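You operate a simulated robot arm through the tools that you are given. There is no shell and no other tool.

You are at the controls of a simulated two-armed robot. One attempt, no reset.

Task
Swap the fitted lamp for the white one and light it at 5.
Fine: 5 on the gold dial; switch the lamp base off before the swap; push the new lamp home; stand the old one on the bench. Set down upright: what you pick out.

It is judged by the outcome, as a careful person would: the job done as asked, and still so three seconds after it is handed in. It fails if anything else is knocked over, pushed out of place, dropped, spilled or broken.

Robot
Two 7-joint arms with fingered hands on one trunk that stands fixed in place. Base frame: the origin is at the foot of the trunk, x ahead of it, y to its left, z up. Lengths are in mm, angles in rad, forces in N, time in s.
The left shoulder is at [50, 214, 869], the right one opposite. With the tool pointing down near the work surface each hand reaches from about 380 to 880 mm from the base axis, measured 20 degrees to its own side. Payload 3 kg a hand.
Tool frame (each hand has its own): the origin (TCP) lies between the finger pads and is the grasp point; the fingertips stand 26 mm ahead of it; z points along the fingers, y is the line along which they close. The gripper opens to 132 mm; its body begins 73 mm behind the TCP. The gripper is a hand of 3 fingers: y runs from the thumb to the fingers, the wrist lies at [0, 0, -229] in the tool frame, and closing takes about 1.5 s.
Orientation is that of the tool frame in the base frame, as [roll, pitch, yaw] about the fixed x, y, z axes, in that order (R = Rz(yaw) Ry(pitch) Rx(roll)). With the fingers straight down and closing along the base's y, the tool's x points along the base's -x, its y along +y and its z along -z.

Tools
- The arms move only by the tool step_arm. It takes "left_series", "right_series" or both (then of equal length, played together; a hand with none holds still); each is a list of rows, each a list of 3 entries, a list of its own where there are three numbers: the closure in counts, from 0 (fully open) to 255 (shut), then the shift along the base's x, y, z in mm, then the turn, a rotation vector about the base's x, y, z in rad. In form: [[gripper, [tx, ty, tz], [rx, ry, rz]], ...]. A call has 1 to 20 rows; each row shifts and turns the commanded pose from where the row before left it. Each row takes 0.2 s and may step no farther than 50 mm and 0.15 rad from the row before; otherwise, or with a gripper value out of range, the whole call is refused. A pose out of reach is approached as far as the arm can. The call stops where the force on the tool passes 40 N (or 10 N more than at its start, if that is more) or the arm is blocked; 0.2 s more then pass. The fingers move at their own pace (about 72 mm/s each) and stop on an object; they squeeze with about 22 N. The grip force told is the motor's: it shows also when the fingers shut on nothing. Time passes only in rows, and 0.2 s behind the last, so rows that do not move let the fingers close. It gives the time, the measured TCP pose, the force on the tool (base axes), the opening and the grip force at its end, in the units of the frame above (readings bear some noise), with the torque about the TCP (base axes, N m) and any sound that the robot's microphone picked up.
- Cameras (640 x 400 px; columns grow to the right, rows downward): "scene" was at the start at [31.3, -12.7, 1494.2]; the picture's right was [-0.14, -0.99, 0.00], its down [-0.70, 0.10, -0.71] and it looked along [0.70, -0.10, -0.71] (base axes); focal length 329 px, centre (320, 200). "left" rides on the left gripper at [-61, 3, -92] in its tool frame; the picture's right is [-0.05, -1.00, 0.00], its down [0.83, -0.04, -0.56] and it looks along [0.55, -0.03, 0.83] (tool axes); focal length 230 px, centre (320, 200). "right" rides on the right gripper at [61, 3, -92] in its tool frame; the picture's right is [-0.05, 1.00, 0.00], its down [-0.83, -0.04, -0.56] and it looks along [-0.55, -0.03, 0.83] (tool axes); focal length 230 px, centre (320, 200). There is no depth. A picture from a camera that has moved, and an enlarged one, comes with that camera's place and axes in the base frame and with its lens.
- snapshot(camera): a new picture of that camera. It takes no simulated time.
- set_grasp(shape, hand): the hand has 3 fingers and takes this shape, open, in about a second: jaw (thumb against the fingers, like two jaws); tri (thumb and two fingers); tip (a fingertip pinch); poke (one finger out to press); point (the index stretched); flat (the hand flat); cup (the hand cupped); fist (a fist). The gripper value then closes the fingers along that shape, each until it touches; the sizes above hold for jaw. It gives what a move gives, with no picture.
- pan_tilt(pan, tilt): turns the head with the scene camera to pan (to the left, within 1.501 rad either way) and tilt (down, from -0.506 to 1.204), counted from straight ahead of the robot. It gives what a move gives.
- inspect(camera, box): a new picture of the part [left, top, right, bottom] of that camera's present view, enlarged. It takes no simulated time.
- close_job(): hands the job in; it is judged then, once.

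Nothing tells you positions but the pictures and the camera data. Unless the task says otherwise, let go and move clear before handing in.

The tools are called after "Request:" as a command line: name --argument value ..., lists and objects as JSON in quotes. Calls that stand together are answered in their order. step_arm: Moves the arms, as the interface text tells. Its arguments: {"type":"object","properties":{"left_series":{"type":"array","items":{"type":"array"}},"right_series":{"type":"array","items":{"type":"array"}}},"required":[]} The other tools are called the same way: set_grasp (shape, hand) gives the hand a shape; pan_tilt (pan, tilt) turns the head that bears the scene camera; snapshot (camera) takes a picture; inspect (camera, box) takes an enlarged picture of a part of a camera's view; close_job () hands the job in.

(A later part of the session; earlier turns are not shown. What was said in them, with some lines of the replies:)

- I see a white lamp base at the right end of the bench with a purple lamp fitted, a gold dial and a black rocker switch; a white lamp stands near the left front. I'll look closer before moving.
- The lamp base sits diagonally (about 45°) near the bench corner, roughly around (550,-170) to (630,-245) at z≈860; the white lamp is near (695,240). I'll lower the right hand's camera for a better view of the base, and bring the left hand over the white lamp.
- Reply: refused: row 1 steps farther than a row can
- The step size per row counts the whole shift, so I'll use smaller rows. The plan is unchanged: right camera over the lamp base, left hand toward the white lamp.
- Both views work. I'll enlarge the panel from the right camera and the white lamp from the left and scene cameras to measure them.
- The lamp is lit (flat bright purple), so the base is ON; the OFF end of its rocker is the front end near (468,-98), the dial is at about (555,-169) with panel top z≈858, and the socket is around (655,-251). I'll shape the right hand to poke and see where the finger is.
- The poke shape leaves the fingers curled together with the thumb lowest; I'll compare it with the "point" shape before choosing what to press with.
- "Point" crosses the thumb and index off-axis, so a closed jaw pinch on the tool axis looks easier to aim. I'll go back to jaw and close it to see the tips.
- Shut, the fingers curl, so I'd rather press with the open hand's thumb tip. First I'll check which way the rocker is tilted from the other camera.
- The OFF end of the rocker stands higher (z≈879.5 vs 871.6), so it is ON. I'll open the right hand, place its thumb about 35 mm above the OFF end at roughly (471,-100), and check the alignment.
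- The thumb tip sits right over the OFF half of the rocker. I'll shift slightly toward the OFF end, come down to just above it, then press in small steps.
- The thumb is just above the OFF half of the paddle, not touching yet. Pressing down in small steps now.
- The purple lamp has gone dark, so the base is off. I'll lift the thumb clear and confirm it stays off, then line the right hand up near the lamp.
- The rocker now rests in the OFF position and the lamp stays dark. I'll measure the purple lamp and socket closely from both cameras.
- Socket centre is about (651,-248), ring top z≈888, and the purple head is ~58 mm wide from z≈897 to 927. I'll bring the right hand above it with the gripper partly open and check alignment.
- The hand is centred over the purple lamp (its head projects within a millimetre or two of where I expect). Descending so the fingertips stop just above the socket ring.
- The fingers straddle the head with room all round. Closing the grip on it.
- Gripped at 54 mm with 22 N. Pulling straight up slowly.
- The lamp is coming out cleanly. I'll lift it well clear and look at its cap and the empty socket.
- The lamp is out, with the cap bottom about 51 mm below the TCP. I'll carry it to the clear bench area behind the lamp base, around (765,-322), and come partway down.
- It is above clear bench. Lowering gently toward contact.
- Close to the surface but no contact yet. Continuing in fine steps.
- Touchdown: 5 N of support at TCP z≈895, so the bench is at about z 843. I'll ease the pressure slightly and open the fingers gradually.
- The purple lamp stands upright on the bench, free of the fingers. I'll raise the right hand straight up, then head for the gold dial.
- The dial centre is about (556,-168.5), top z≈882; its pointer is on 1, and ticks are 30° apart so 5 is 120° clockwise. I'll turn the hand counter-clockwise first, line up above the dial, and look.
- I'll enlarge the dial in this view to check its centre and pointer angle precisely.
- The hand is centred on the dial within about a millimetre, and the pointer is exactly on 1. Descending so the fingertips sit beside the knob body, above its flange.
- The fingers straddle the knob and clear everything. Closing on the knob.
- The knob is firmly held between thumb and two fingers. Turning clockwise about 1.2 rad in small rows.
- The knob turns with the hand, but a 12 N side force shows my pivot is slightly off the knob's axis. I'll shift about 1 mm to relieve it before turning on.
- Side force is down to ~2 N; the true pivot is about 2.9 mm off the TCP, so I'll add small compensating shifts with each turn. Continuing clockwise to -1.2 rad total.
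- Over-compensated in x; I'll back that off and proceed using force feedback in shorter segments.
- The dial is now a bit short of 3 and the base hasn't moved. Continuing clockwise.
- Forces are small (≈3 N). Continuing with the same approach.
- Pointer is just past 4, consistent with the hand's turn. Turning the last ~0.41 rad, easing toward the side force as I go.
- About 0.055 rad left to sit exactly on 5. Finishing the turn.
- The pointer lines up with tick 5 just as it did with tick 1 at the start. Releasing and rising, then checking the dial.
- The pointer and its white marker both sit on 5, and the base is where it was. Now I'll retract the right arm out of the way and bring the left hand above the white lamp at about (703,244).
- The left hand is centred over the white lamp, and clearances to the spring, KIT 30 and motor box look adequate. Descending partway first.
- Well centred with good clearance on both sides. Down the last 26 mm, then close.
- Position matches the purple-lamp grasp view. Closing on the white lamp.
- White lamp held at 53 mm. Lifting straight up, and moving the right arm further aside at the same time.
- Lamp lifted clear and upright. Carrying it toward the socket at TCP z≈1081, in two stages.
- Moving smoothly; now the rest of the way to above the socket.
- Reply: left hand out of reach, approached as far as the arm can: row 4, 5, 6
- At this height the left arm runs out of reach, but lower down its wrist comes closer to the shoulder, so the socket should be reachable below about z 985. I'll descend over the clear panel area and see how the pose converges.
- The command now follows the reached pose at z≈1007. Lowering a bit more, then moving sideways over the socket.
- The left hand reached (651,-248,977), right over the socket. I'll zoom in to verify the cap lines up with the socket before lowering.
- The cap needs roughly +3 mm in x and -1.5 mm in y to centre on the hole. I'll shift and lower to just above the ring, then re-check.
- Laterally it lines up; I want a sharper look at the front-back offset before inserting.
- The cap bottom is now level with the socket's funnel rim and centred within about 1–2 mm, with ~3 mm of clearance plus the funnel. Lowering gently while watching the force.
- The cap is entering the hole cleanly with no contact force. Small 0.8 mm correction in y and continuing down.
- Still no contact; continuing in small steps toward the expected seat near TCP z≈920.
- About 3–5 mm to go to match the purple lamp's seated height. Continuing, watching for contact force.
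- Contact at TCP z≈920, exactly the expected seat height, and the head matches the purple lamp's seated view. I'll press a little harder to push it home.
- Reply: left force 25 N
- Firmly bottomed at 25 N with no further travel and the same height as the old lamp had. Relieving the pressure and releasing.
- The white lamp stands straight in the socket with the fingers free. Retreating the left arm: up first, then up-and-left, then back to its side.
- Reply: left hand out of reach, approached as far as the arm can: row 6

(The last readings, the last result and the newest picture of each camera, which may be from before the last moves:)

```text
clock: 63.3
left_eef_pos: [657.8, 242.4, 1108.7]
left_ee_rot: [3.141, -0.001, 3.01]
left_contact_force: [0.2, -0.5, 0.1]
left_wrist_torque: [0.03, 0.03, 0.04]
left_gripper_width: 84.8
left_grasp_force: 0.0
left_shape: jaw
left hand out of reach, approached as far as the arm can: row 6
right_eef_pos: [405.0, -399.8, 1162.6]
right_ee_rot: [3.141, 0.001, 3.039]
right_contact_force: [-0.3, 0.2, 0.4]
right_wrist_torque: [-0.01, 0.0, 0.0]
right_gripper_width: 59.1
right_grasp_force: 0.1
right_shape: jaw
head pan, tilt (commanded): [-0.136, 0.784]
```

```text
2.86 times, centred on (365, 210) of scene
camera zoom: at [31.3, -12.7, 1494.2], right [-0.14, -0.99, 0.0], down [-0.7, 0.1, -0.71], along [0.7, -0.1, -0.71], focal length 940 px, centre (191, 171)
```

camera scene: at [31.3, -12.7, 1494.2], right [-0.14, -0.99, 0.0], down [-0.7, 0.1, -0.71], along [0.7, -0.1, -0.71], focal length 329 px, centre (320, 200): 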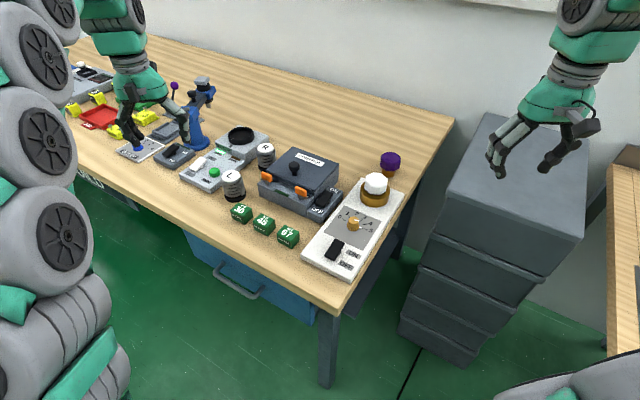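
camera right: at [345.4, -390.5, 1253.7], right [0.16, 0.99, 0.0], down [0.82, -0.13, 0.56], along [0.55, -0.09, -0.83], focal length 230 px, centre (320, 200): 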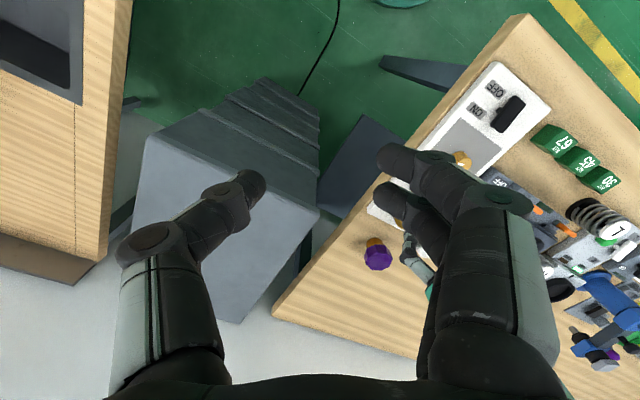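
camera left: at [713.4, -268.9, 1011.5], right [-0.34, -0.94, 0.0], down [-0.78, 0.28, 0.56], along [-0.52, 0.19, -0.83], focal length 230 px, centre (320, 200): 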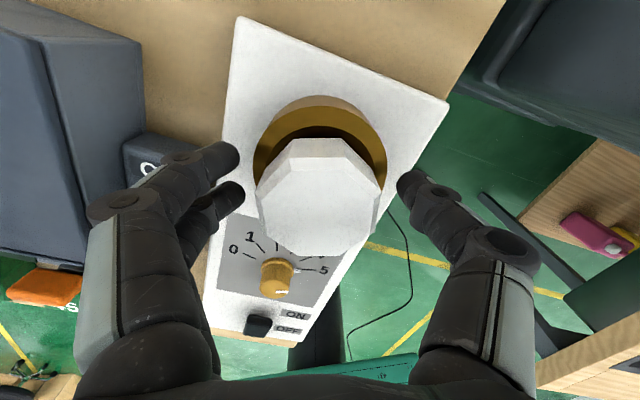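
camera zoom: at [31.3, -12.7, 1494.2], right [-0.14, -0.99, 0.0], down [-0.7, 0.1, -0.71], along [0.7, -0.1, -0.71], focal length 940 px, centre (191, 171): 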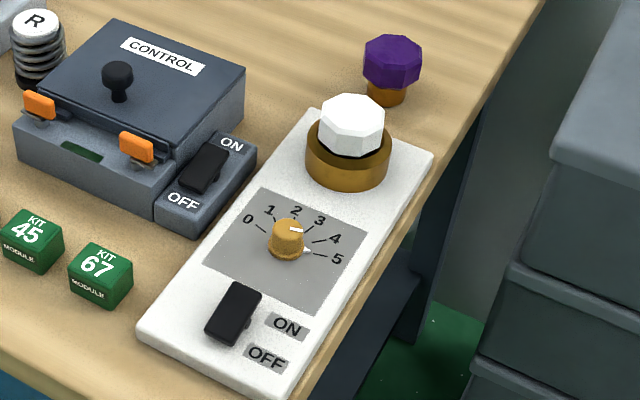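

Everything is in place: white lamp seated, dial on 5, switch OFF, purple lamp standing upright. Now the right hand goes to the rocker's ON end, turned so its other fingers stay off the bench edge and away from KIT 67.

Request:
step_arm --right_series '[[0, [7, 43.3, -10], [0, 0, 0.075]], [0, [7, 43.3, -10], [0, 0, 0.075]], [0, [7, 43.3, -10], [0, 0, 0.075]], [0, [7, 43.3, -10], [0, 0, 0.075]], [0, [7, 43.3, -10], [0, 0, 0.075]], [0, [7, 43.3, -10], [0, 0, 0.075]], [0, [7, 43.3, -10], [0, 0, 0.075]], [0, [7, 43.3, -10], [0, 0, 0.075]], [0, [0, 0, -45], [0, 0, 0]], [0, [0, 0, -45], [0, 0, 0]], [0, [0, 0, -45], [0, 0, 0]], [0, [0, 0, 0], [0, 0, 0]]]'

Request:
snapshot --camera "right"

Request:
inspect --camera "scene" --box '[270, 190, 390, 290]'

```text
clock: 65.9
left_eef_pos: [656.7, 241.1, 1108.3]
left_ee_rot: [3.141, -0.001, 3.013]
left_contact_force: [-0.5, -0.3, -0.5]
left_wrist_torque: [0.01, 0.01, -0.01]
left_gripper_width: 84.5
left_grasp_force: 0.1
left_shape: jaw
right_eef_pos: [461.8, -52.6, 947.3]
right_ee_rot: [3.141, 0.001, -2.646]
right_contact_force: [0.0, 0.5, 0.0]
right_wrist_torque: [0.0, 0.0, 0.02]
right_gripper_width: 131.9
right_grasp_force: 0.1
right_shape: jaw
head pan, tilt (commanded): [-0.136, 0.784]
```

```text
taken
camera right: at [405.9, -80.0, 1038.5], right [-0.43, 0.9, 0.0], down [0.75, 0.36, 0.55], along [0.5, 0.24, -0.83], focal length 230 px, centre (320, 200)
```

right: 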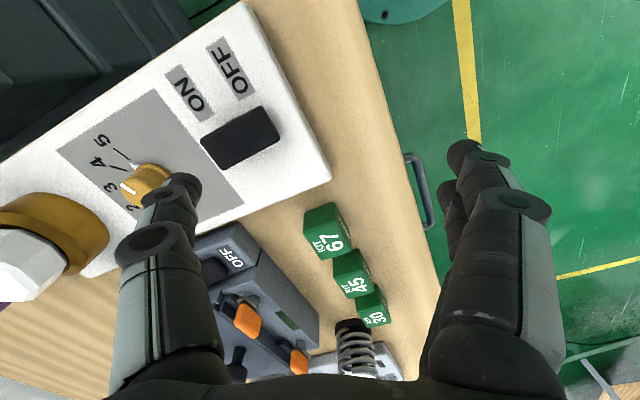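

```text
4.00 times, centred on (330, 240) of scene
camera zoom: at [31.3, -12.7, 1494.2], right [-0.14, -0.99, 0.0], down [-0.7, 0.1, -0.71], along [0.7, -0.1, -0.71], focal length 1316 px, centre (280, 40)
```

zoom: 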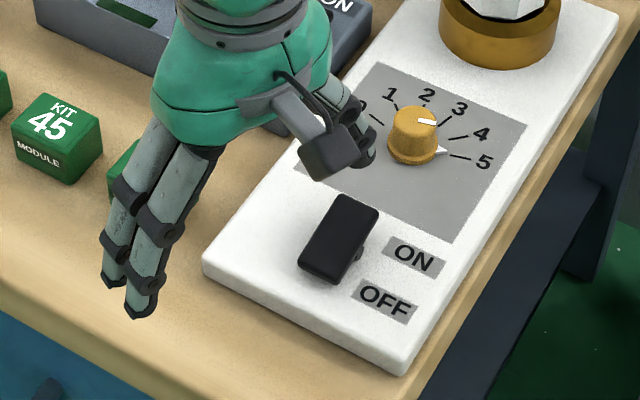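

The thumb is aimed at the ON end. Nudging ~5 mm toward the pivot and descending to just above the paddle.

Request:
step_arm --right_series '[[0, [-3.5, 2.5, -18], [0, 0, 0]], [0, [0, 0, -14], [0, 0, 0]], [0, [0, 0, -5], [0, 0, 0]], [0, [0, 0, 0], [0, 0, 0]]]'

Request:
inspect --camera "scene" --box '[310, 205, 380, 265]'

Request:
inspect --camera "right" --box '[100, 80, 300, 260]'

```text
clock: 66.9
left_eef_pos: [657.2, 242.1, 1109.2]
left_ee_rot: [3.141, 0.001, 3.011]
left_contact_force: [-0.5, -0.6, 0.0]
left_wrist_torque: [-0.04, 0.04, -0.02]
left_gripper_width: 84.6
left_grasp_force: 0.0
left_shape: jaw
right_eef_pos: [457.5, -50.2, 907.7]
right_ee_rot: [3.141, 0.001, -2.645]
right_contact_force: [-0.3, -0.3, 0.7]
right_wrist_torque: [0.01, -0.02, 0.02]
right_gripper_width: 132.1
right_grasp_force: 0.1
right_shape: jaw
head pan, tilt (commanded): [-0.136, 0.784]
```

```text
6.67 times, centred on (345, 235) of scene
camera zoom: at [31.3, -12.7, 1494.2], right [-0.14, -0.99, 0.0], down [-0.7, 0.1, -0.71], along [0.7, -0.1, -0.71], focal length 2194 px, centre (153, -33)
```

zoom: 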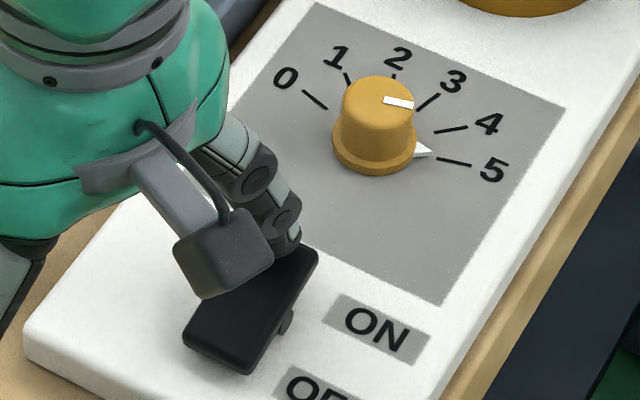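

```text
2.22 times, centred on (200, 170) of right
camera zoom: at [402.8, -77.2, 1000.8], right [-0.43, 0.9, 0.0], down [0.75, 0.36, 0.56], along [0.5, 0.24, -0.83], focal length 511 px, centre (587, 267)
```

zoom: 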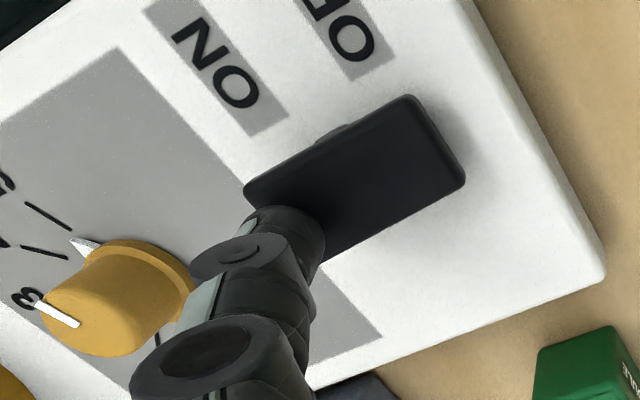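

The thumb is over the ON half, nearly centred. Pressing down in small steps.

Request:
step_arm --right_series '[[0, [0, 0, -2.5], [0, 0, 0]], [0, [0, 0, -2.5], [0, 0, 0]], [0, [0, 0, -2], [0, 0, 0]], [0, [0, 0, -2], [0, 0, 0]], [0, [0, 0, -1.5], [0, 0, 0]], [0, [0, 0, 0], [0, 0, 0]]]'

Request:
inspect --camera "scene" --box '[300, 140, 420, 280]'

```text
clock: 68.3
left_eef_pos: [656.5, 241.8, 1108.6]
left_ee_rot: [-3.141, 0.0, 3.011]
left_contact_force: [-0.2, 0.1, 0.0]
left_wrist_torque: [-0.03, -0.01, 0.02]
left_gripper_width: 84.6
left_grasp_force: 0.0
left_shape: jaw
right_eef_pos: [457.5, -49.7, 899.6]
right_ee_rot: [3.141, 0.002, -2.646]
right_contact_force: [-0.2, -0.1, 1.7]
right_wrist_torque: [-0.1, -0.08, 0.03]
right_gripper_width: 131.6
right_grasp_force: 0.1
right_shape: jaw
head pan, tilt (commanded): [-0.136, 0.784]
```

```text
2.86 times, centred on (360, 210) of scene
camera zoom: at [31.3, -12.7, 1494.2], right [-0.14, -0.99, 0.0], down [-0.7, 0.1, -0.71], along [0.7, -0.1, -0.71], focal length 940 px, centre (206, 171)
```

zoom: 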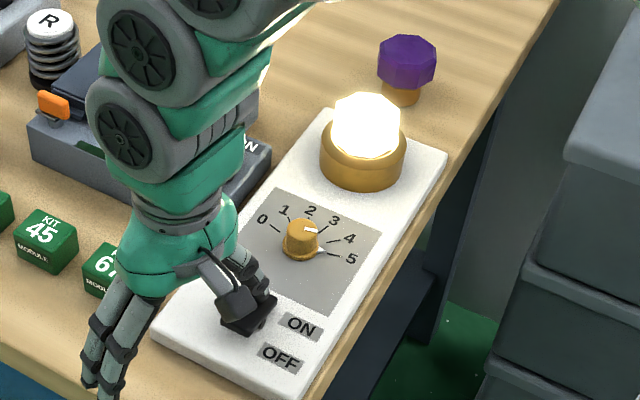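

The white lamp is brightly lit. One slight extra press so the rocker is fully over, then lift off and check it stays lit.

Request:
step_arm --right_series '[[0, [0, 0, -1.5], [0, 0, 0]], [0, [0, 0, 0], [0, 0, 0]], [0, [0, 0, 12], [0, 0, 0]], [0, [0, 0, 35], [0, 0, 0]], [0, [0, 0, 45], [0, 0, 0]], [0, [0, 0, 45], [0, 0, 0]], [0, [-5, -40, 10], [0, 0, -0.075]], [0, [-5, -42, 10], [0, 0, -0.075]], [0, [-5, -42, 10], [0, 0, -0.075]], [0, [-5, -42, 10], [0, 0, -0.075]], [0, [-5, -42, 10], [0, 0, -0.075]], [0, [-5, -42, 10], [0, 0, -0.075]], [0, [-5, -42, 10], [0, 0, -0.075]], [0, [-5, -42, 10], [0, 0, -0.075]]]'

Request:
snapshot --camera "scene"

Request:
inspect --camera "scene" --box '[300, 140, 420, 280]'

Request:
inspect --camera "scene" --box '[320, 200, 390, 260]'

```text
clock: 71.3
left_eef_pos: [657.2, 240.5, 1109.4]
left_ee_rot: [3.142, 0.0, 3.01]
left_contact_force: [-1.5, -0.9, 0.2]
left_wrist_torque: [0.04, -0.02, 0.02]
left_gripper_width: 84.4
left_grasp_force: 0.1
left_shape: jaw
right_eef_pos: [417.6, -384.6, 1114.9]
right_ee_rot: [-3.141, -0.002, 3.037]
right_contact_force: [0.9, 0.1, -0.9]
right_wrist_torque: [0.02, 0.01, -0.02]
right_gripper_width: 131.9
right_grasp_force: 0.1
right_shape: jaw
head pan, tilt (commanded): [-0.136, 0.784]
```

```text
taken
camera scene: at [31.3, -12.7, 1494.2], right [-0.14, -0.99, 0.0], down [-0.7, 0.1, -0.71], along [0.7, -0.1, -0.71], focal length 329 px, centre (320, 200)
```

scene: 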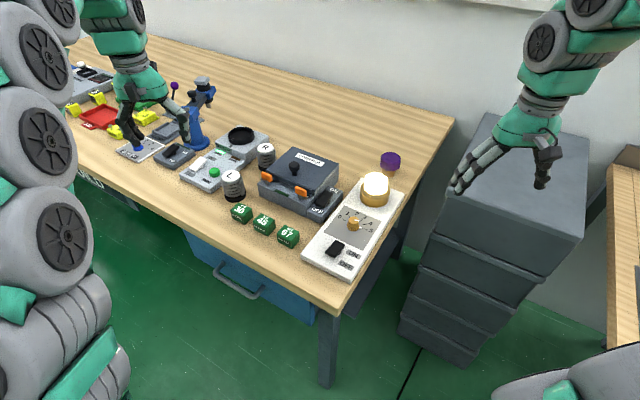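

```text
2.86 times, centred on (360, 210) of scene
camera zoom: at [31.3, -12.7, 1494.2], right [-0.14, -0.99, 0.0], down [-0.7, 0.1, -0.71], along [0.7, -0.1, -0.71], focal length 940 px, centre (206, 171)
```

zoom: 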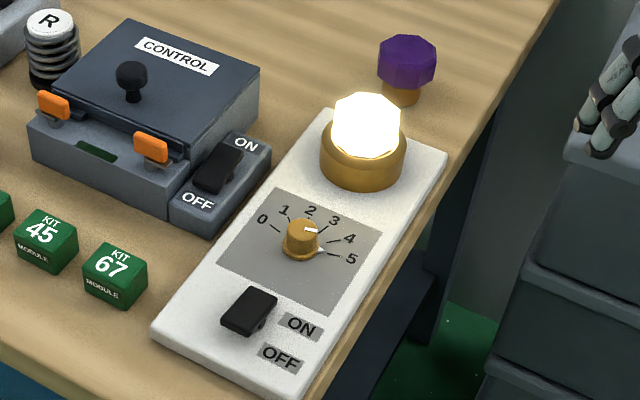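

```text
6.67 times, centred on (355, 230) of scene
camera zoom: at [31.3, -12.7, 1494.2], right [-0.14, -0.99, 0.0], down [-0.7, 0.1, -0.71], along [0.7, -0.1, -0.71], focal length 2194 px, centre (87, 0)
```

zoom: 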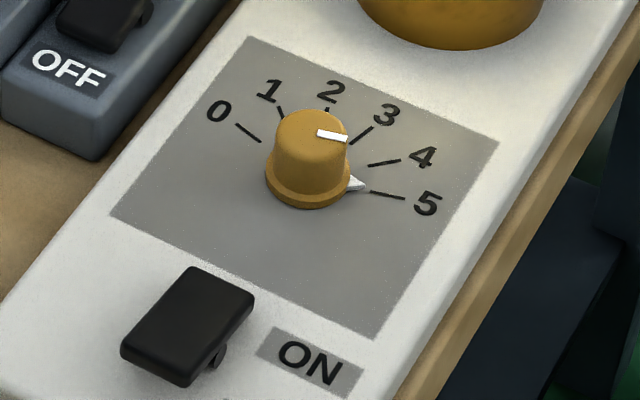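

The white lamp is seated and lit. The dial's pointer and marker are on 5, the rocker is ON, and the purple lamp stands upright on the bench. Nothing else has moved and both hands are clear, so I'm handing the job in.

Request:
close_job

```text
The job is handed in.
```

The white lamp is fitted and lit, with the gold dial on 5. I handed the job in, but no verdict has come back yet.

- **Switched off first:** I pressed the lamp base's rocker to OFF, and the purple lamp went dark before I pulled it out.
- **Old lamp:** the purple lamp stands upright on the bench behind the lamp base.
- **New lamp:** I pressed the white lamp down with about 25 N until it stopped. It sits at the same height the old one did.
- **Dial and switch:** I turned the gold dial from 1 to 5, then pressed the rocker back to ON. The lamp stayed lit after I lifted off.

In the last pictures nothing else on the bench had moved, and both hands were clear.
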